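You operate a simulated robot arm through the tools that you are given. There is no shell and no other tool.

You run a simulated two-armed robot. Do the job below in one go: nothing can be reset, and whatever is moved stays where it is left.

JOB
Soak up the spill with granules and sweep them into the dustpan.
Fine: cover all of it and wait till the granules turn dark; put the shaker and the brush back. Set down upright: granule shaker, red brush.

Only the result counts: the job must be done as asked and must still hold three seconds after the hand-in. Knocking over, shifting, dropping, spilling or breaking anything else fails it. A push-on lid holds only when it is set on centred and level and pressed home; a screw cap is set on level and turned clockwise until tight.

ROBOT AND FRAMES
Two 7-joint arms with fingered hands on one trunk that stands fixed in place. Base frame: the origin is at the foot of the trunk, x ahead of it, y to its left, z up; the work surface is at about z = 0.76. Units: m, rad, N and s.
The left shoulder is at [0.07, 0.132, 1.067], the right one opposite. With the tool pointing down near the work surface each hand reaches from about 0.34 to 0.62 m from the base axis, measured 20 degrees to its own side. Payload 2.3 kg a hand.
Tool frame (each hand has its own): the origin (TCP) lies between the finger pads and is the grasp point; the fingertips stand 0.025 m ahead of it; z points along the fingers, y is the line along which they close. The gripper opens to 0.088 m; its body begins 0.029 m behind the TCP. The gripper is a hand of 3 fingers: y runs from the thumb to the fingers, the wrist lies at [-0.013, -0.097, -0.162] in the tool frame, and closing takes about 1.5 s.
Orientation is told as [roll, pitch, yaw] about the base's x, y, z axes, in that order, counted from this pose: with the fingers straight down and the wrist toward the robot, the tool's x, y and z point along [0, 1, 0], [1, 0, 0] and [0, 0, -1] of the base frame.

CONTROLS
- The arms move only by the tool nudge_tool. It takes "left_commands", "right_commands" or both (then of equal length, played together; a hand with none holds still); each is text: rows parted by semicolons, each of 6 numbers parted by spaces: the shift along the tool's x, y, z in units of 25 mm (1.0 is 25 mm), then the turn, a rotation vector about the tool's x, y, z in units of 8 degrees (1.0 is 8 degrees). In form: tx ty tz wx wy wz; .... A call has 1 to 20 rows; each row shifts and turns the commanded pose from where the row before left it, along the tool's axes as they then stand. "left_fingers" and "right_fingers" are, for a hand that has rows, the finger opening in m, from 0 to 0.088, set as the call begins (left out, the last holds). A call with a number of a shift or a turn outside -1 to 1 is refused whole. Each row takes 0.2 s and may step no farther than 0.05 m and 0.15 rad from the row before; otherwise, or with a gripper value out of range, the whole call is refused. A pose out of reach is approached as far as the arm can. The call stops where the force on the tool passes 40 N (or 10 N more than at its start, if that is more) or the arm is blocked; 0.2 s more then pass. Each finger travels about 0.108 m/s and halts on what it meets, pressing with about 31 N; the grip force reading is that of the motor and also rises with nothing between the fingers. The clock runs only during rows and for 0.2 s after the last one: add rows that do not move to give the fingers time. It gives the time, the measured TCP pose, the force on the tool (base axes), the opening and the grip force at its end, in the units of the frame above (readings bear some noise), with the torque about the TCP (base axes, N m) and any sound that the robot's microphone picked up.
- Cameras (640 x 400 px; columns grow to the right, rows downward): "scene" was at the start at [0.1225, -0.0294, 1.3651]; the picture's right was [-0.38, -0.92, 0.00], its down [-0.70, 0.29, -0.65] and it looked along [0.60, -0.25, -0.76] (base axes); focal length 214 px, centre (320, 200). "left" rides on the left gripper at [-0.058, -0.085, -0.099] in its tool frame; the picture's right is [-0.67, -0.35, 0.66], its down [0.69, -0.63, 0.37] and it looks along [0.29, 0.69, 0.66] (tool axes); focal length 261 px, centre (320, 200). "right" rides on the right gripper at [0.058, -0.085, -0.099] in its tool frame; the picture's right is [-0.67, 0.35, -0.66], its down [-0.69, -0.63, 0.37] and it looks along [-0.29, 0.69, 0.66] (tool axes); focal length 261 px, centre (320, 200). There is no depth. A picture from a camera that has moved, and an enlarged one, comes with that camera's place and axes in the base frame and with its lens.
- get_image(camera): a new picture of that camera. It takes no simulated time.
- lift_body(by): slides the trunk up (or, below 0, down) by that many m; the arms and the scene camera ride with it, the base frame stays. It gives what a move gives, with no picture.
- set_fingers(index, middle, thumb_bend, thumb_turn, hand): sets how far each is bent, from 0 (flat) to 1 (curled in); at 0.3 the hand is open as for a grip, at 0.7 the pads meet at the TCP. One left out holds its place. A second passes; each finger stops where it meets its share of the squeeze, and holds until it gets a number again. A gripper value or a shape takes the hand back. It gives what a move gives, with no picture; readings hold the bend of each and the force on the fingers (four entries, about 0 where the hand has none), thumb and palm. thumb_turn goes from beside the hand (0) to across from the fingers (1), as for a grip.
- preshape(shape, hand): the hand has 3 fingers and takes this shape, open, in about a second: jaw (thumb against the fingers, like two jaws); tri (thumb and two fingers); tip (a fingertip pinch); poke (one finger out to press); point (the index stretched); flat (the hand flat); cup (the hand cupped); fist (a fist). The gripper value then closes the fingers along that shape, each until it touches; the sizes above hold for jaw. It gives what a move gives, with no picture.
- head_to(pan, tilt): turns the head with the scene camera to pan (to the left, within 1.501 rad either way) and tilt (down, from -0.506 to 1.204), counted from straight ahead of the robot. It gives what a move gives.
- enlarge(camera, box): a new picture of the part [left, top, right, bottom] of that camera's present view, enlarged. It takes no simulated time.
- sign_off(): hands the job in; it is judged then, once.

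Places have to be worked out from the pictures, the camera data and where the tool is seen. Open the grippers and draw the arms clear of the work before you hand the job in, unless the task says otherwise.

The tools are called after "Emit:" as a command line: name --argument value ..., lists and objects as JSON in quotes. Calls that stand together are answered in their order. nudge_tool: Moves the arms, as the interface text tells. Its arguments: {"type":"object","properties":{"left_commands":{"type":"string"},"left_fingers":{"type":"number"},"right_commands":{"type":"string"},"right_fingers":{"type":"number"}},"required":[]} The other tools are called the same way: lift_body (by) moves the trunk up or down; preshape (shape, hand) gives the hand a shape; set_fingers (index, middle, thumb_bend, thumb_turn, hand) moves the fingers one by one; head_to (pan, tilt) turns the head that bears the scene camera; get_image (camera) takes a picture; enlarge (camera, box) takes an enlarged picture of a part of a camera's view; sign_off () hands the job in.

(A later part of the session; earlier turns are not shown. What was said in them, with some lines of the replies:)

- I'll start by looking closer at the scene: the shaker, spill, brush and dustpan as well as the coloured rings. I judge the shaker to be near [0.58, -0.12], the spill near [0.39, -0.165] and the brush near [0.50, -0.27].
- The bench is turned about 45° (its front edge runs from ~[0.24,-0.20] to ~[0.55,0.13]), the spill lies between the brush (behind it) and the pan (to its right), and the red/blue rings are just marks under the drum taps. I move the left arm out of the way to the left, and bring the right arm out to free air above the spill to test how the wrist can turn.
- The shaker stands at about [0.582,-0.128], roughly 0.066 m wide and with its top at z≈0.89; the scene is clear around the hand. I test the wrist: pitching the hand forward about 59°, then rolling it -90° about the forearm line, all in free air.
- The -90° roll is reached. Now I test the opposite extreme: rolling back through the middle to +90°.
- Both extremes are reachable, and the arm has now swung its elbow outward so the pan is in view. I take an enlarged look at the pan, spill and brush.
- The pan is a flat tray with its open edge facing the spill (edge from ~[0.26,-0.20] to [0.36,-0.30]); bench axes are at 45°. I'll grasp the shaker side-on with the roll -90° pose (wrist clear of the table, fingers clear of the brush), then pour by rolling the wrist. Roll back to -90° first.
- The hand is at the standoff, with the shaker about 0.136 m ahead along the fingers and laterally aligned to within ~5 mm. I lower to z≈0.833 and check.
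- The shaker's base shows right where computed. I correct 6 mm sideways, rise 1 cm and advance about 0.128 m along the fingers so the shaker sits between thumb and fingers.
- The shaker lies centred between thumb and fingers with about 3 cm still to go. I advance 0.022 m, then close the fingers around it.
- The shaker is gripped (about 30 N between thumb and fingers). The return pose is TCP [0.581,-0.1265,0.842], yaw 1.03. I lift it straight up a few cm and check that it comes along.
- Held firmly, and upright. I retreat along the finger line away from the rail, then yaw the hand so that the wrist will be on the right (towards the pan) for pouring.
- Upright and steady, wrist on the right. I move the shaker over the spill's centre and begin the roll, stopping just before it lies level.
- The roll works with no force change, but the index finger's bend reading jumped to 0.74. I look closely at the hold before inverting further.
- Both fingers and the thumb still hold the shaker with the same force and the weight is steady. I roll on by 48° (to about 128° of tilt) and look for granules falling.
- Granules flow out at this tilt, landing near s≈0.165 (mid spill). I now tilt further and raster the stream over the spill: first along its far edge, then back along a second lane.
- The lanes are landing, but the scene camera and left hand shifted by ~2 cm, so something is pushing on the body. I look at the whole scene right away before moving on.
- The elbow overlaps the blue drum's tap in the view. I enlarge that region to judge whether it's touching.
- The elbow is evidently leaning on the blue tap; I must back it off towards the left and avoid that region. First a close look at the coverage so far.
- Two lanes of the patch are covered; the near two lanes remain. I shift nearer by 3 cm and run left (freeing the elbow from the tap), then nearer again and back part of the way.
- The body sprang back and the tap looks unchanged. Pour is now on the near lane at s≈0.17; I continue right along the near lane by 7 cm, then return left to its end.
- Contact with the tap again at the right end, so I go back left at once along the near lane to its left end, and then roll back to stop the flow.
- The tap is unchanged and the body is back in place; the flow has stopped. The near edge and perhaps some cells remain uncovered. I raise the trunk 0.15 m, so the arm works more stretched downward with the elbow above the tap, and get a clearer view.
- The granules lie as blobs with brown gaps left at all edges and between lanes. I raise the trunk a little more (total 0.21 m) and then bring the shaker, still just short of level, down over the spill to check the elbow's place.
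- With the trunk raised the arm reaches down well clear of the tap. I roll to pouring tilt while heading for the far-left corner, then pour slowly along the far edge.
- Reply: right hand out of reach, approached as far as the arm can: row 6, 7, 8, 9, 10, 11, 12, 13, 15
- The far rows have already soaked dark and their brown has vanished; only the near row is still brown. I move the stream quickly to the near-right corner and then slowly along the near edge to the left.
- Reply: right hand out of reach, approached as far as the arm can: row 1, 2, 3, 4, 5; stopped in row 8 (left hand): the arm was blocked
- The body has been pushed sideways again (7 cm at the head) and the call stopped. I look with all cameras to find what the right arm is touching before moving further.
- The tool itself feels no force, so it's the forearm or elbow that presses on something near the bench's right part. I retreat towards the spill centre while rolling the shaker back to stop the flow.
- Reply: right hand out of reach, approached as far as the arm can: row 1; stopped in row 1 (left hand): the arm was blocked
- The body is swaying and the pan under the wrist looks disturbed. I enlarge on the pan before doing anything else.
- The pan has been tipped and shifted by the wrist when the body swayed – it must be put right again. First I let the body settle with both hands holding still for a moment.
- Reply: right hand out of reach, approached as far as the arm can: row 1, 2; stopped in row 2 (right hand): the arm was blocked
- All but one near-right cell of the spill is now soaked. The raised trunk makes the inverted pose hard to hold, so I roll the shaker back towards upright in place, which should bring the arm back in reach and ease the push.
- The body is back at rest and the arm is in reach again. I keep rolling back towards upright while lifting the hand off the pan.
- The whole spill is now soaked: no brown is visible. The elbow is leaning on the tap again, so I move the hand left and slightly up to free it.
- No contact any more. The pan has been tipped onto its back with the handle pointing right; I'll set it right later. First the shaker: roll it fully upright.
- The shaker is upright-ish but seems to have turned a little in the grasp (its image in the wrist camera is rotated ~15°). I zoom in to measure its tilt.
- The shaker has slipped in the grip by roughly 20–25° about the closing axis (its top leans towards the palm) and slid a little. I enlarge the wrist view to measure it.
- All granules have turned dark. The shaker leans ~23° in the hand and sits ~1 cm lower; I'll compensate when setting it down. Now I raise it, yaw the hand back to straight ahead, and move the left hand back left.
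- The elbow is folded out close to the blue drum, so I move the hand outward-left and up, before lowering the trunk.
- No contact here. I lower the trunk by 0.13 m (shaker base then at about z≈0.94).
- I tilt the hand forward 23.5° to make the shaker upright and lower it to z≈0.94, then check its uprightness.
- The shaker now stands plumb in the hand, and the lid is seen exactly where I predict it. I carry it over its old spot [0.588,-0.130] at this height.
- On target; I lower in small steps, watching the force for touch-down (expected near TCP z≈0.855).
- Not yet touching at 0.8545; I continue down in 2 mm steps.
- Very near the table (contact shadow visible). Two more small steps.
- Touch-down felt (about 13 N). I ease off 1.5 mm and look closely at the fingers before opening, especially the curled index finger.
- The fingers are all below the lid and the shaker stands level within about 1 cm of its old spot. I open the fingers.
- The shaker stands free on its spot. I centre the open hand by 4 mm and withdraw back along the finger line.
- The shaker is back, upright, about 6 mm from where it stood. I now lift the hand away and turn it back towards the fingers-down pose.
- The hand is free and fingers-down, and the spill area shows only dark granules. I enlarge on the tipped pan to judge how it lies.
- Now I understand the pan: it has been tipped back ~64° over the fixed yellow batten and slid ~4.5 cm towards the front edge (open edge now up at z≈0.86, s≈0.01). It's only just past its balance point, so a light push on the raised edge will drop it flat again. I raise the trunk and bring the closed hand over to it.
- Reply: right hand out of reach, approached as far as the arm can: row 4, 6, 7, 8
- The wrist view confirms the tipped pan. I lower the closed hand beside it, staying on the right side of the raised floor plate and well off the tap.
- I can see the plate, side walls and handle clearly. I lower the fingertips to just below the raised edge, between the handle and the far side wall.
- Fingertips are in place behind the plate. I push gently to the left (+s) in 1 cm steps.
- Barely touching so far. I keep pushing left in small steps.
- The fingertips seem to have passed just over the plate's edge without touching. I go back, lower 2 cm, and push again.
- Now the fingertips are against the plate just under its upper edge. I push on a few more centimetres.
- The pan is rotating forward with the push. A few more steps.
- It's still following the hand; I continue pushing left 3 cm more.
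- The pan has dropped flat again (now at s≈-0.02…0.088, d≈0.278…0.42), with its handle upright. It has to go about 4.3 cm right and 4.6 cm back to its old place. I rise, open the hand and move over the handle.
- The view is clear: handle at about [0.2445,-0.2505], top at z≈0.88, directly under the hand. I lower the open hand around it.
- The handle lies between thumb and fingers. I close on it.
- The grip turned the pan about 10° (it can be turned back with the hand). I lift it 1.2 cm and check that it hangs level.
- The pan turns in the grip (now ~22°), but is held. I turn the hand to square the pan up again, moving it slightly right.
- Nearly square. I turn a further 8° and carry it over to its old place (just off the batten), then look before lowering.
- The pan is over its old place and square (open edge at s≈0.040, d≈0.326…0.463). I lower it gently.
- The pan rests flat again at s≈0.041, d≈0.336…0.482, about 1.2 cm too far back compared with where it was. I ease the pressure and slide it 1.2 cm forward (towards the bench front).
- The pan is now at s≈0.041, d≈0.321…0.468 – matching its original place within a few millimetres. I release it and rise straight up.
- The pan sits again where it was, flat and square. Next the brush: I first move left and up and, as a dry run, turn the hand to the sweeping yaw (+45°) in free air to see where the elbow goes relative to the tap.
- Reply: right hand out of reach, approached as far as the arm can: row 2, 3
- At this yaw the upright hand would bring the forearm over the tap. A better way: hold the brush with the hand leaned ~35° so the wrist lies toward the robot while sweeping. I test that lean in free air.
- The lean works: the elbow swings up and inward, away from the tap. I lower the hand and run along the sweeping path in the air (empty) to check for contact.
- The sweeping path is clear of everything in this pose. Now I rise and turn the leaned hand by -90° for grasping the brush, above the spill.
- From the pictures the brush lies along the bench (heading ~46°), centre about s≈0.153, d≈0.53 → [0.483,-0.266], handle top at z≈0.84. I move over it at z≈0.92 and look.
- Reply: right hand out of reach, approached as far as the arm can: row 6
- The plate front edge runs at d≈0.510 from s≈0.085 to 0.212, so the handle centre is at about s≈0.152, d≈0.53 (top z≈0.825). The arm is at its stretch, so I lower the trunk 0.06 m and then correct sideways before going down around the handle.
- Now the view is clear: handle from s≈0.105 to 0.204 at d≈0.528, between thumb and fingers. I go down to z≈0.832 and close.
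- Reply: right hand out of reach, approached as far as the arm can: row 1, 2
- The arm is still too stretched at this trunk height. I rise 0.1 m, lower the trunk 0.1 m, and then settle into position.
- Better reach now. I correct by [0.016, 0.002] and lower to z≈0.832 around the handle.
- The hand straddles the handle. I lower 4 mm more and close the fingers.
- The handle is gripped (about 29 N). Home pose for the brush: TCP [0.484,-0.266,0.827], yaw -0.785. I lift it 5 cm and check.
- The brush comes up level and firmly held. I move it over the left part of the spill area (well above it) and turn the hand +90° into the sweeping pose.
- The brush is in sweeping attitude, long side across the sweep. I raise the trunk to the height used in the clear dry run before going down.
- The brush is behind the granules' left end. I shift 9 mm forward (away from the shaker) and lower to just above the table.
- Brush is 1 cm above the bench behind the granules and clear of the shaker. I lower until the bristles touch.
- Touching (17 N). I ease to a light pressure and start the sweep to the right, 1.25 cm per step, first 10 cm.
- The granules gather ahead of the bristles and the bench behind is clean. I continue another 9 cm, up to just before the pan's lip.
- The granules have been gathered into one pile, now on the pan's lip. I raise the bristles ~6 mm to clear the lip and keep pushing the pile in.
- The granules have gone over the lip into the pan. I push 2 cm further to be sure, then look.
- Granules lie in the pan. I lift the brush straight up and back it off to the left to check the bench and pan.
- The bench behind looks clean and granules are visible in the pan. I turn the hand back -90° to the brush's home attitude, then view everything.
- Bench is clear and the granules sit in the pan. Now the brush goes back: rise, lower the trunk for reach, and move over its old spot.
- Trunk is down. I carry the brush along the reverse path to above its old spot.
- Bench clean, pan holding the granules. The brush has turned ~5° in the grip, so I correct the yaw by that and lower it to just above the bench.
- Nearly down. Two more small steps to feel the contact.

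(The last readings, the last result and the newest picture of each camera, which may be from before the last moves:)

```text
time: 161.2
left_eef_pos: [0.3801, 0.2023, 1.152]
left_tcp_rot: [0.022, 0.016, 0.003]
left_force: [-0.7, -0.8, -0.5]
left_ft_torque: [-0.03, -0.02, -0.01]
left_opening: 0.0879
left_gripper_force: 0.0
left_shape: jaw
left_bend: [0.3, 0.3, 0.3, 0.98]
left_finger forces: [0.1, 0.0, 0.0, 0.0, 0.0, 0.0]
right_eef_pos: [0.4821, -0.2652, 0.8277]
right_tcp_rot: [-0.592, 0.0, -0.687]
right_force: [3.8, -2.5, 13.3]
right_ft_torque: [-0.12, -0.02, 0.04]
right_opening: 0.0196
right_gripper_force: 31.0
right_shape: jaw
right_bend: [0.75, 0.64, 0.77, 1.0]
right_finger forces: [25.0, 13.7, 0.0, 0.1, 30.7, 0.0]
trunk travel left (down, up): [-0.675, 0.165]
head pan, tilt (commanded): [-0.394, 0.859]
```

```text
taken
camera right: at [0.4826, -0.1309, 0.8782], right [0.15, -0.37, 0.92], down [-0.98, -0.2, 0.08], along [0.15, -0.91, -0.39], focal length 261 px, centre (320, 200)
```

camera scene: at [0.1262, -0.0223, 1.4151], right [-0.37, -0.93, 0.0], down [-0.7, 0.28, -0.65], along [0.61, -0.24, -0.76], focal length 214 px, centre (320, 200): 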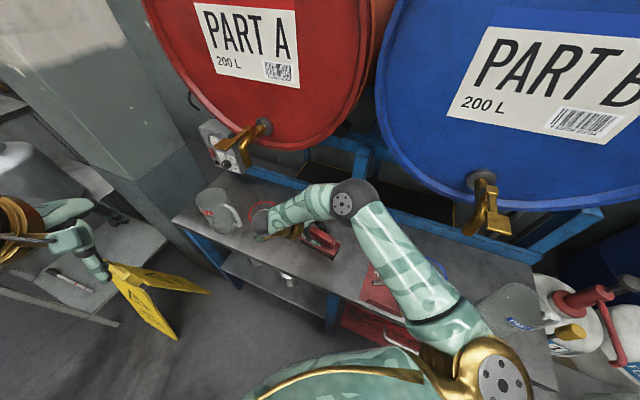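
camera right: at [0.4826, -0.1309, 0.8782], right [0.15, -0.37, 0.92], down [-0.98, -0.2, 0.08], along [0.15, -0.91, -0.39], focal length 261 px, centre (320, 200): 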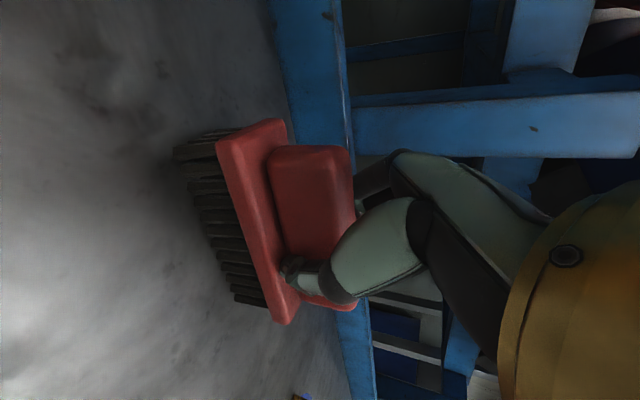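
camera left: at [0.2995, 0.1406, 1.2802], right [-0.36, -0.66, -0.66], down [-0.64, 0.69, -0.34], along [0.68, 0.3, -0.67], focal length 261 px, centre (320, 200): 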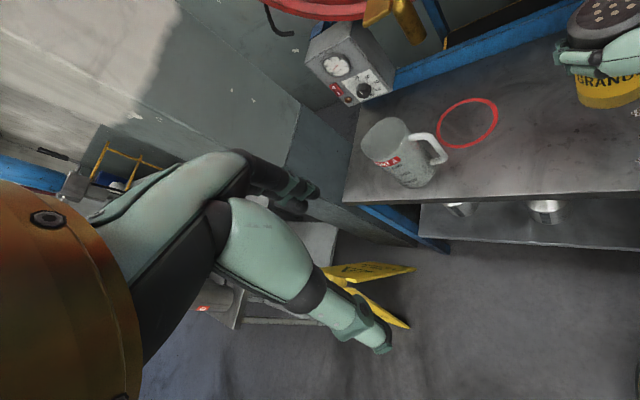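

The brush stands on the bench (contact felt). I ease off a millimetre, open the fingers, and rise.

Emit:
nudge_tool --right_commands "-0.025 0 -0.037 0 0 0; 0 0 0 0 0 0"

Emit:
nudge_tool --right_commands "0 0 0 0 0 0; 0 0 0 0 0 0; 0 0 0 0 0 0; 0 0 0 0 0 0; 0 0 0 0 0 0; 0 0 0 0 0 0" --right_fingers 0.088

Emit:
get_image --camera "right"

```text
time: 161.8
left_eef_pos: [0.3803, 0.2025, 1.1495]
left_tcp_rot: [0.021, 0.016, 0.004]
left_force: [-0.7, -0.2, -0.6]
left_ft_torque: [0.0, -0.02, 0.02]
left_opening: 0.0879
left_gripper_force: 0.0
left_shape: jaw
left_bend: [0.3, 0.3, 0.3, 0.98]
left_finger forces: [0.0, 0.0, 0.1, 0.0, 0.0, 0.0]
right_eef_pos: [0.4823, -0.2665, 0.8281]
right_tcp_rot: [-0.592, 0.0, -0.686]
right_force: [3.6, -2.3, 10.1]
right_ft_torque: [-0.09, 0.03, 0.05]
right_opening: 0.0195
right_gripper_force: 31.3
right_shape: jaw
right_bend: [0.75, 0.64, 0.77, 1.0]
right_finger forces: [23.8, 13.4, 0.0, 0.0, 29.7, 0.1]
trunk travel left (down, up): [-0.675, 0.165]
head pan, tilt (commanded): [-0.394, 0.859]
```

```text
time: 163.2
left_eef_pos: [0.3807, 0.2015, 1.1508]
left_tcp_rot: [0.024, 0.019, 0.004]
left_force: [-0.5, 0.5, 0.7]
left_ft_torque: [0.02, -0.03, -0.03]
left_opening: 0.0881
left_gripper_force: 0.1
left_shape: jaw
left_bend: [0.3, 0.3, 0.3, 0.98]
left_finger forces: [0.1, 0.1, 0.0, 0.0, 0.0, 0.0]
right_eef_pos: [0.4825, -0.2674, 0.8266]
right_tcp_rot: [-0.592, 0.002, -0.688]
right_force: [-0.5, 0.4, -0.6]
right_ft_torque: [-0.01, -0.03, -0.03]
right_opening: 0.0878
right_gripper_force: 0.1
right_shape: jaw
right_bend: [0.3, 0.3, 0.3, 0.98]
right_finger forces: [0.1, 0.1, 0.0, 0.0, 0.0, 0.0]
trunk travel left (down, up): [-0.675, 0.165]
head pan, tilt (commanded): [-0.394, 0.859]
```

```text
taken
camera right: at [0.483, -0.1312, 0.8779], right [0.15, -0.37, 0.92], down [-0.98, -0.2, 0.08], along [0.15, -0.91, -0.39], focal length 261 px, centre (320, 200)
```

right: 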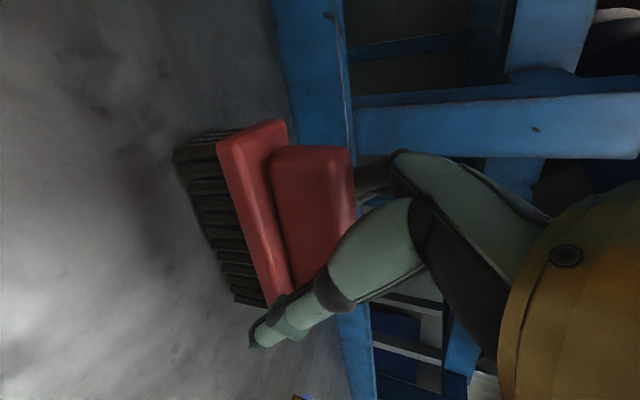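

The brush stands free. I rise 10 cm and back off toward the robot.

Emit:
nudge_tool --right_commands "-0.3 0 -0.45 0 0 0; -0.5564 0 -0.831 0 0 0; -0.5564 0 -0.831 0 0 0; -0.5564 0 -0.831 0 0 0; -0.5564 -0.3 -0.831 0 0 0; -0.2 -0.9 -0.3 0 0 0; -0.2 -0.9 -0.3 0 0 0; -0.2 -0.9 -0.3 0 0 0; -0.2 -0.9 -0.3 0 0 0; 0 0 0 0 0 0"

Emit:
get_image --camera "scene"

Emit:
get_image --camera "right"

Emit:
enlarge --camera "scene" --box '[270, 180, 450, 310]'

```text
time: 165.4
left_eef_pos: [0.3807, 0.2015, 1.151]
left_tcp_rot: [0.022, 0.017, 0.002]
left_force: [0.1, 0.3, -0.3]
left_ft_torque: [-0.03, -0.01, 0.01]
left_opening: 0.0879
left_gripper_force: 0.1
left_shape: jaw
left_bend: [0.3, 0.3, 0.3, 0.98]
left_finger forces: [0.1, 0.1, 0.0, 0.0, 0.1, 0.0]
right_eef_pos: [0.4086, -0.2036, 0.9767]
right_tcp_rot: [-0.591, 0.002, -0.688]
right_force: [-0.4, 0.2, -0.1]
right_ft_torque: [-0.01, -0.02, -0.02]
right_opening: 0.0878
right_gripper_force: 0.2
right_shape: jaw
right_bend: [0.3, 0.3, 0.3, 0.98]
right_finger forces: [0.0, 0.0, 0.0, 0.0, 0.0, 0.0]
trunk travel left (down, up): [-0.675, 0.165]
head pan, tilt (commanded): [-0.394, 0.859]
```

```text
taken
camera scene: at [0.1263, -0.0225, 1.4151], right [-0.37, -0.93, 0.0], down [-0.7, 0.28, -0.65], along [0.61, -0.24, -0.76], focal length 214 px, centre (320, 200)
```

scene: 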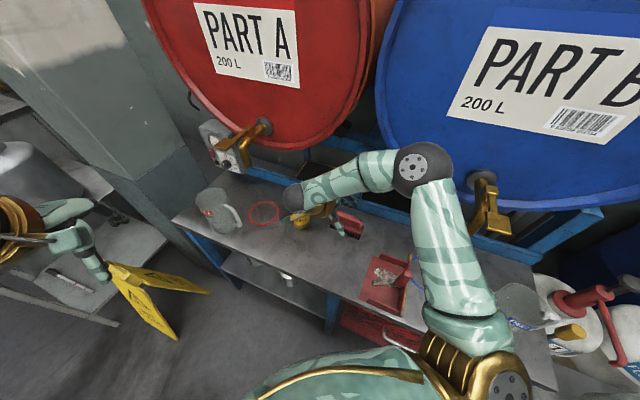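

```text
taken
camera right: at [0.4087, -0.0692, 1.026], right [0.15, -0.37, 0.92], down [-0.98, -0.2, 0.08], along [0.15, -0.91, -0.39], focal length 261 px, centre (320, 200)
```

right: 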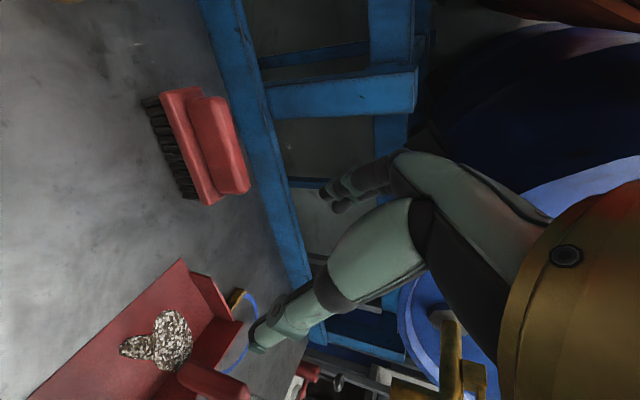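

```text
3.08 times, centred on (360, 245) of scene
camera zoom: at [0.1263, -0.0225, 1.4151], right [-0.37, -0.93, 0.0], down [-0.7, 0.28, -0.65], along [0.61, -0.24, -0.76], focal length 660 px, centre (197, 62)
```

zoom: 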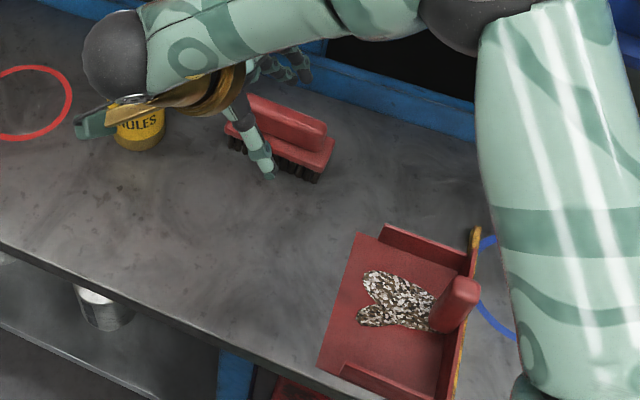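

Everything looks in order: granules in the pan, brush and shaker standing, bench clean. I withdraw the right arm up and back, and straighten the hand.

Emit:
nudge_tool --right_commands "-0.87 -0.46 -0.62 0 0 0; -0.87 -0.46 -0.62 0 0 0; -0.87 -0.46 -0.62 0 0 0; -0.87 -0.46 -0.62 0 0 0; 0 0 0 0 1 0; 0 0 0 0 1 0; 0 0 0 0 1 0; 0 0 0 0 1 0; 0 0 0 0 0.23 0; 0 0 0 0 0 -0.9; 0 0 0 0 0 -0.9; 0 0 0 0 0 -0.9; 0 0 0 0 0 -0.9; 0 0 0 0 0 -0.9; 0 0 0 0 0 0"

Emit:
get_image --camera "scene"

Emit:
get_image --camera "right"

Emit:
enlarge --camera "scene" --box '[250, 180, 450, 320]'

```text
time: 168.6
left_eef_pos: [0.3813, 0.2026, 1.1502]
left_tcp_rot: [0.023, 0.016, 0.002]
left_force: [0.4, -0.3, 0.4]
left_ft_torque: [0.02, 0.01, -0.01]
left_opening: 0.088
left_gripper_force: 0.0
left_shape: jaw
left_bend: [0.3, 0.3, 0.3, 0.98]
left_finger forces: [0.0, 0.1, 0.0, 0.0, 0.1, 0.1]
right_eef_pos: [0.3493, -0.2059, 1.0774]
right_tcp_rot: [0.0, 0.002, -0.058]
right_force: [0.5, -0.4, -0.1]
right_ft_torque: [-0.03, -0.01, 0.0]
right_opening: 0.0877
right_gripper_force: 0.1
right_shape: jaw
right_bend: [0.3, 0.3, 0.3, 0.98]
right_finger forces: [0.1, 0.1, 0.1, 0.0, 0.0, 0.0]
trunk travel left (down, up): [-0.675, 0.165]
head pan, tilt (commanded): [-0.394, 0.859]
```

```text
taken
camera scene: at [0.1259, -0.0221, 1.4151], right [-0.37, -0.93, 0.0], down [-0.7, 0.28, -0.65], along [0.61, -0.24, -0.76], focal length 214 px, centre (320, 200)
```

scene: 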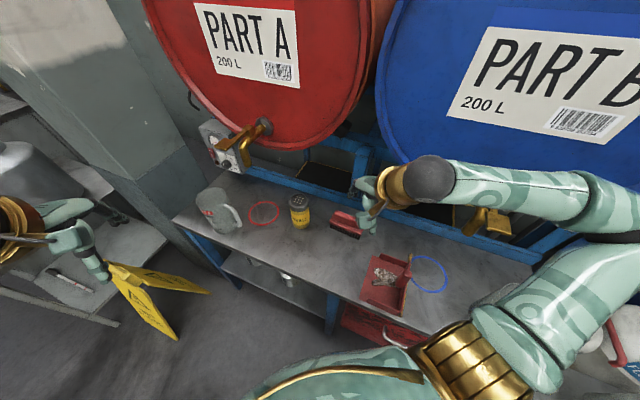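

```text
taken
camera right: at [0.2673, -0.1403, 1.1764], right [0.31, -0.69, 0.65], down [-0.67, -0.65, -0.36], along [0.68, -0.32, -0.66], focal length 261 px, centre (320, 200)
```

right: 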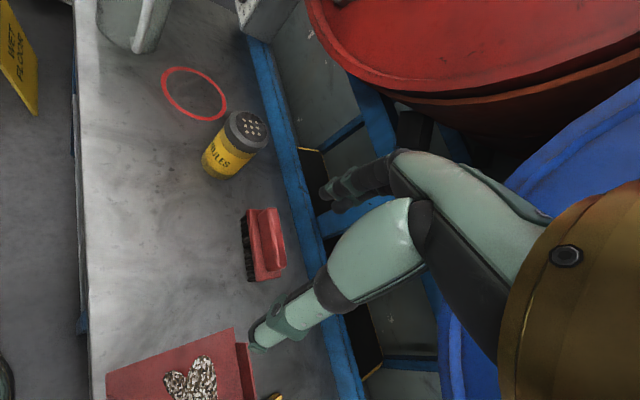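

```text
2.86 times, centred on (350, 250) of scene
camera zoom: at [0.1259, -0.0221, 1.4151], right [-0.37, -0.93, 0.0], down [-0.7, 0.28, -0.65], along [0.61, -0.24, -0.76], focal length 613 px, centre (234, 57)
```

zoom: 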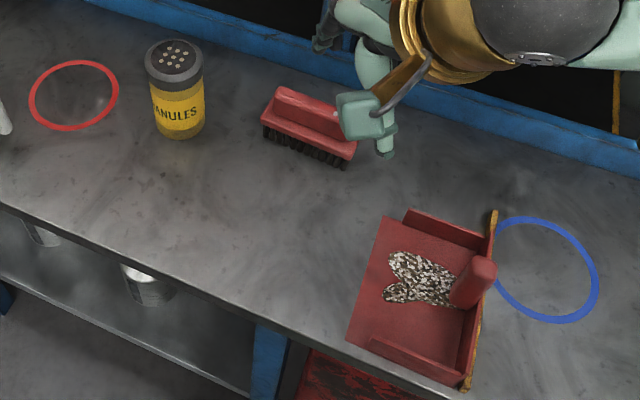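

All is clean: shaker at [0.583,-0.131], brush at its place, granules in the pan. I turn the head to check the right side (tap, jug) before handing in.

Emit:
head_to --pan -0.95 --tilt 0.75

Emit:
get_image --camera "scene"

```text
time: 169.5
left_eef_pos: [0.382, 0.201, 1.1513]
left_tcp_rot: [0.023, 0.016, 0.002]
left_force: [0.0, -0.1, 0.3]
left_ft_torque: [0.0, -0.02, -0.02]
left_opening: 0.0878
left_gripper_force: 0.0
left_shape: jaw
left_bend: [0.3, 0.3, 0.3, 0.98]
left_finger forces: [0.1, 0.0, 0.0, 0.0, 0.0, 0.1]
right_eef_pos: [0.3473, -0.2045, 1.0768]
right_tcp_rot: [0.001, 0.002, -0.06]
right_force: [0.7, 0.3, -0.2]
right_ft_torque: [0.0, 0.0, -0.01]
right_opening: 0.0874
right_gripper_force: 0.0
right_shape: jaw
right_bend: [0.3, 0.3, 0.3, 0.98]
right_finger forces: [0.0, 0.1, 0.0, 0.1, 0.0, 0.0]
trunk travel left (down, up): [-0.675, 0.165]
head pan, tilt (commanded): [-0.949, 0.75]
```

```text
taken
camera scene: at [0.103, -0.0602, 1.4238], right [-0.8, -0.6, 0.0], down [-0.41, 0.55, -0.73], along [0.44, -0.59, -0.68], focal length 214 px, centre (320, 200)
```

scene: 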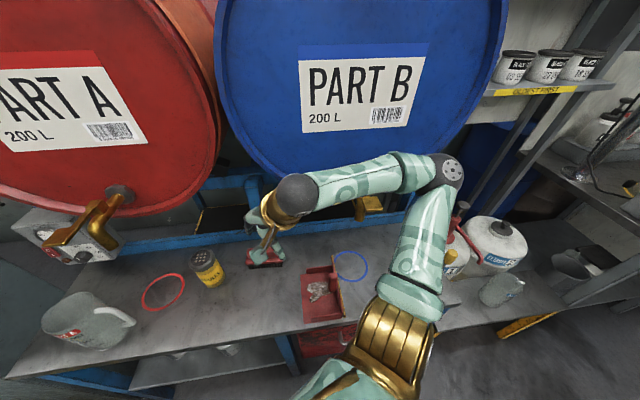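

I enlarge on the jug and bottles at the right end and on the pan to make sure nothing there was disturbed.

Emit:
enlarge --camera "scene" --box '[440, 200, 560, 320]'

Emit:
enlarge --camera "scene" --box '[130, 220, 390, 350]'

```text
3.33 times, centred on (500, 260) of scene
camera zoom: at [0.103, -0.0602, 1.4238], right [-0.8, -0.6, 0.0], down [-0.41, 0.55, -0.73], along [0.44, -0.59, -0.68], focal length 715 px, centre (-280, 0)
```

zoom: 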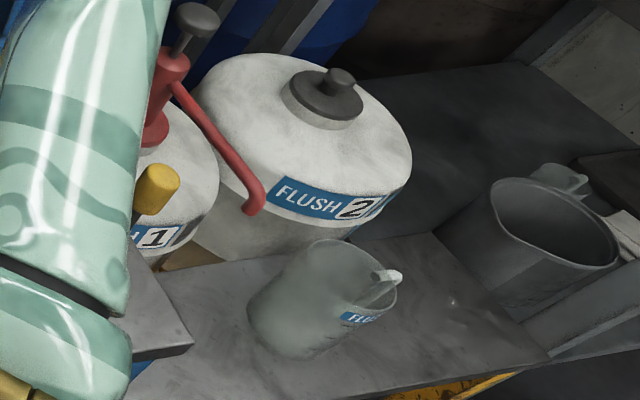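

```text
2.46 times, centred on (260, 285) of scene
camera zoom: at [0.103, -0.0602, 1.4238], right [-0.8, -0.6, 0.0], down [-0.41, 0.55, -0.73], along [0.44, -0.59, -0.68], focal length 528 px, centre (468, -9)
```

zoom: 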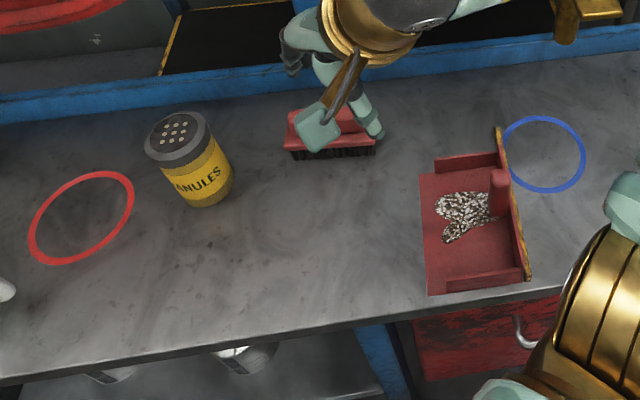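

Nothing else is disturbed. I raise the right hand a little further clear of the bench, then wait a moment for everything to be at rest.

Emit:
nudge_tool --right_commands "0 -0.4 -0.8 0 0 0; 0 -0.4 -0.8 0 0 0; 0 0 -0.8 0 0 0; 0 0 0 0 0 0; 0 0 0 0 0 0; 0 0 0 0 0 0; 0 0 0 0 0 0; 0 0 0 0 0 0"

Emit:
get_image --camera "scene"

Emit:
get_image --camera "right"

```text
time: 171.3
left_eef_pos: [0.38, 0.2009, 1.1508]
left_tcp_rot: [0.021, 0.017, 0.004]
left_force: [-0.8, -0.1, 0.0]
left_ft_torque: [0.02, -0.04, -0.04]
left_opening: 0.0877
left_gripper_force: 0.0
left_shape: jaw
left_bend: [0.3, 0.3, 0.3, 0.98]
left_finger forces: [0.0, 0.0, 0.0, 0.0, 0.0, 0.1]
right_eef_pos: [0.33, -0.2032, 1.1367]
right_tcp_rot: [-0.001, 0.001, -0.058]
right_force: [-0.1, -0.1, -0.1]
right_ft_torque: [0.01, 0.01, 0.02]
right_opening: 0.0876
right_gripper_force: 0.0
right_shape: jaw
right_bend: [0.3, 0.3, 0.3, 0.98]
right_finger forces: [0.0, 0.0, 0.1, 0.1, 0.0, 0.0]
trunk travel left (down, up): [-0.675, 0.165]
head pan, tilt (commanded): [-0.949, 0.75]
```

```text
taken
camera scene: at [0.1029, -0.0603, 1.4238], right [-0.8, -0.6, 0.0], down [-0.41, 0.55, -0.73], along [0.44, -0.59, -0.68], focal length 214 px, centre (320, 200)
```

scene: 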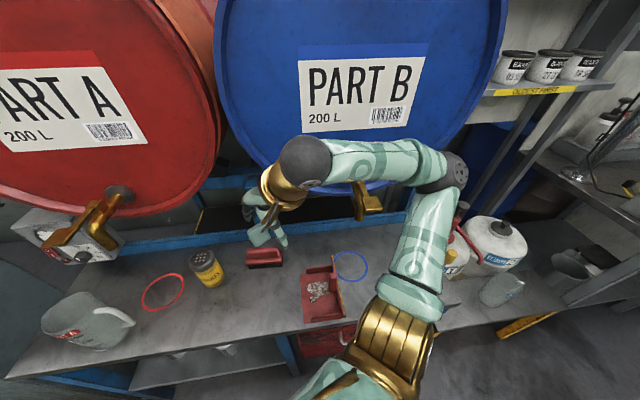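

```text
taken
camera right: at [0.2479, -0.1383, 1.2359], right [0.31, -0.69, 0.65], down [-0.67, -0.65, -0.36], along [0.67, -0.33, -0.66], focal length 261 px, centre (320, 200)
```

right: 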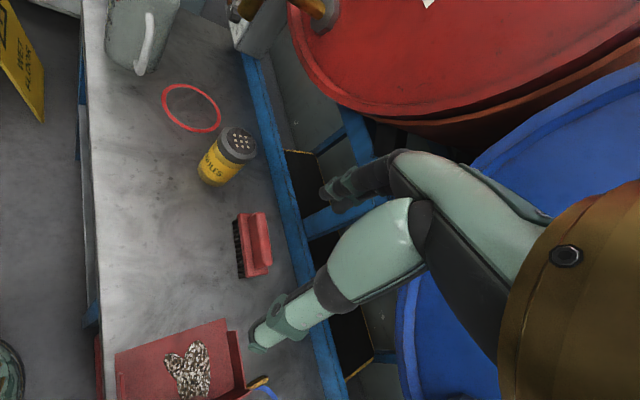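

The spill is soaked up and the dark granules are in the pan. The shaker and brush stand upright back in their places, both grippers are open and the arms are clear. I hand the job in.

Emit:
sign_off

```text
The job is handed in.
```

The spill is soaked up and swept away: the granules turned dark and are all in the dustpan, and the bench is clear. I have handed the job in, but I don't know yet whether it was judged as passed. There were some mishaps along the way:

- **Dustpan knocked over:** While I was pouring, the right arm tipped the dustpan back over its batten and slid it about 4.5 cm. I set it flat again within about a centimetre of where it was, before any sweeping. If shifting the pan counts against the job, this could fail it.
- **Blue drum tap touched:** The right elbow leaned on the tap several times. It looked the same in every picture afterwards.
- **Robot trunk:** It swayed during those contacts and came to rest a few millimetres off its starting position.

| Item | Result |
|---|---|
| Granule shaker | Upright, about 5–6 mm from its old spot |
| Red brush | Upright, within about 1 cm of its old spot, turned about 7° |
| Jugs and bottles | No sign of being disturbed |
| Arms | Both grippers open, both arms clear of the work |
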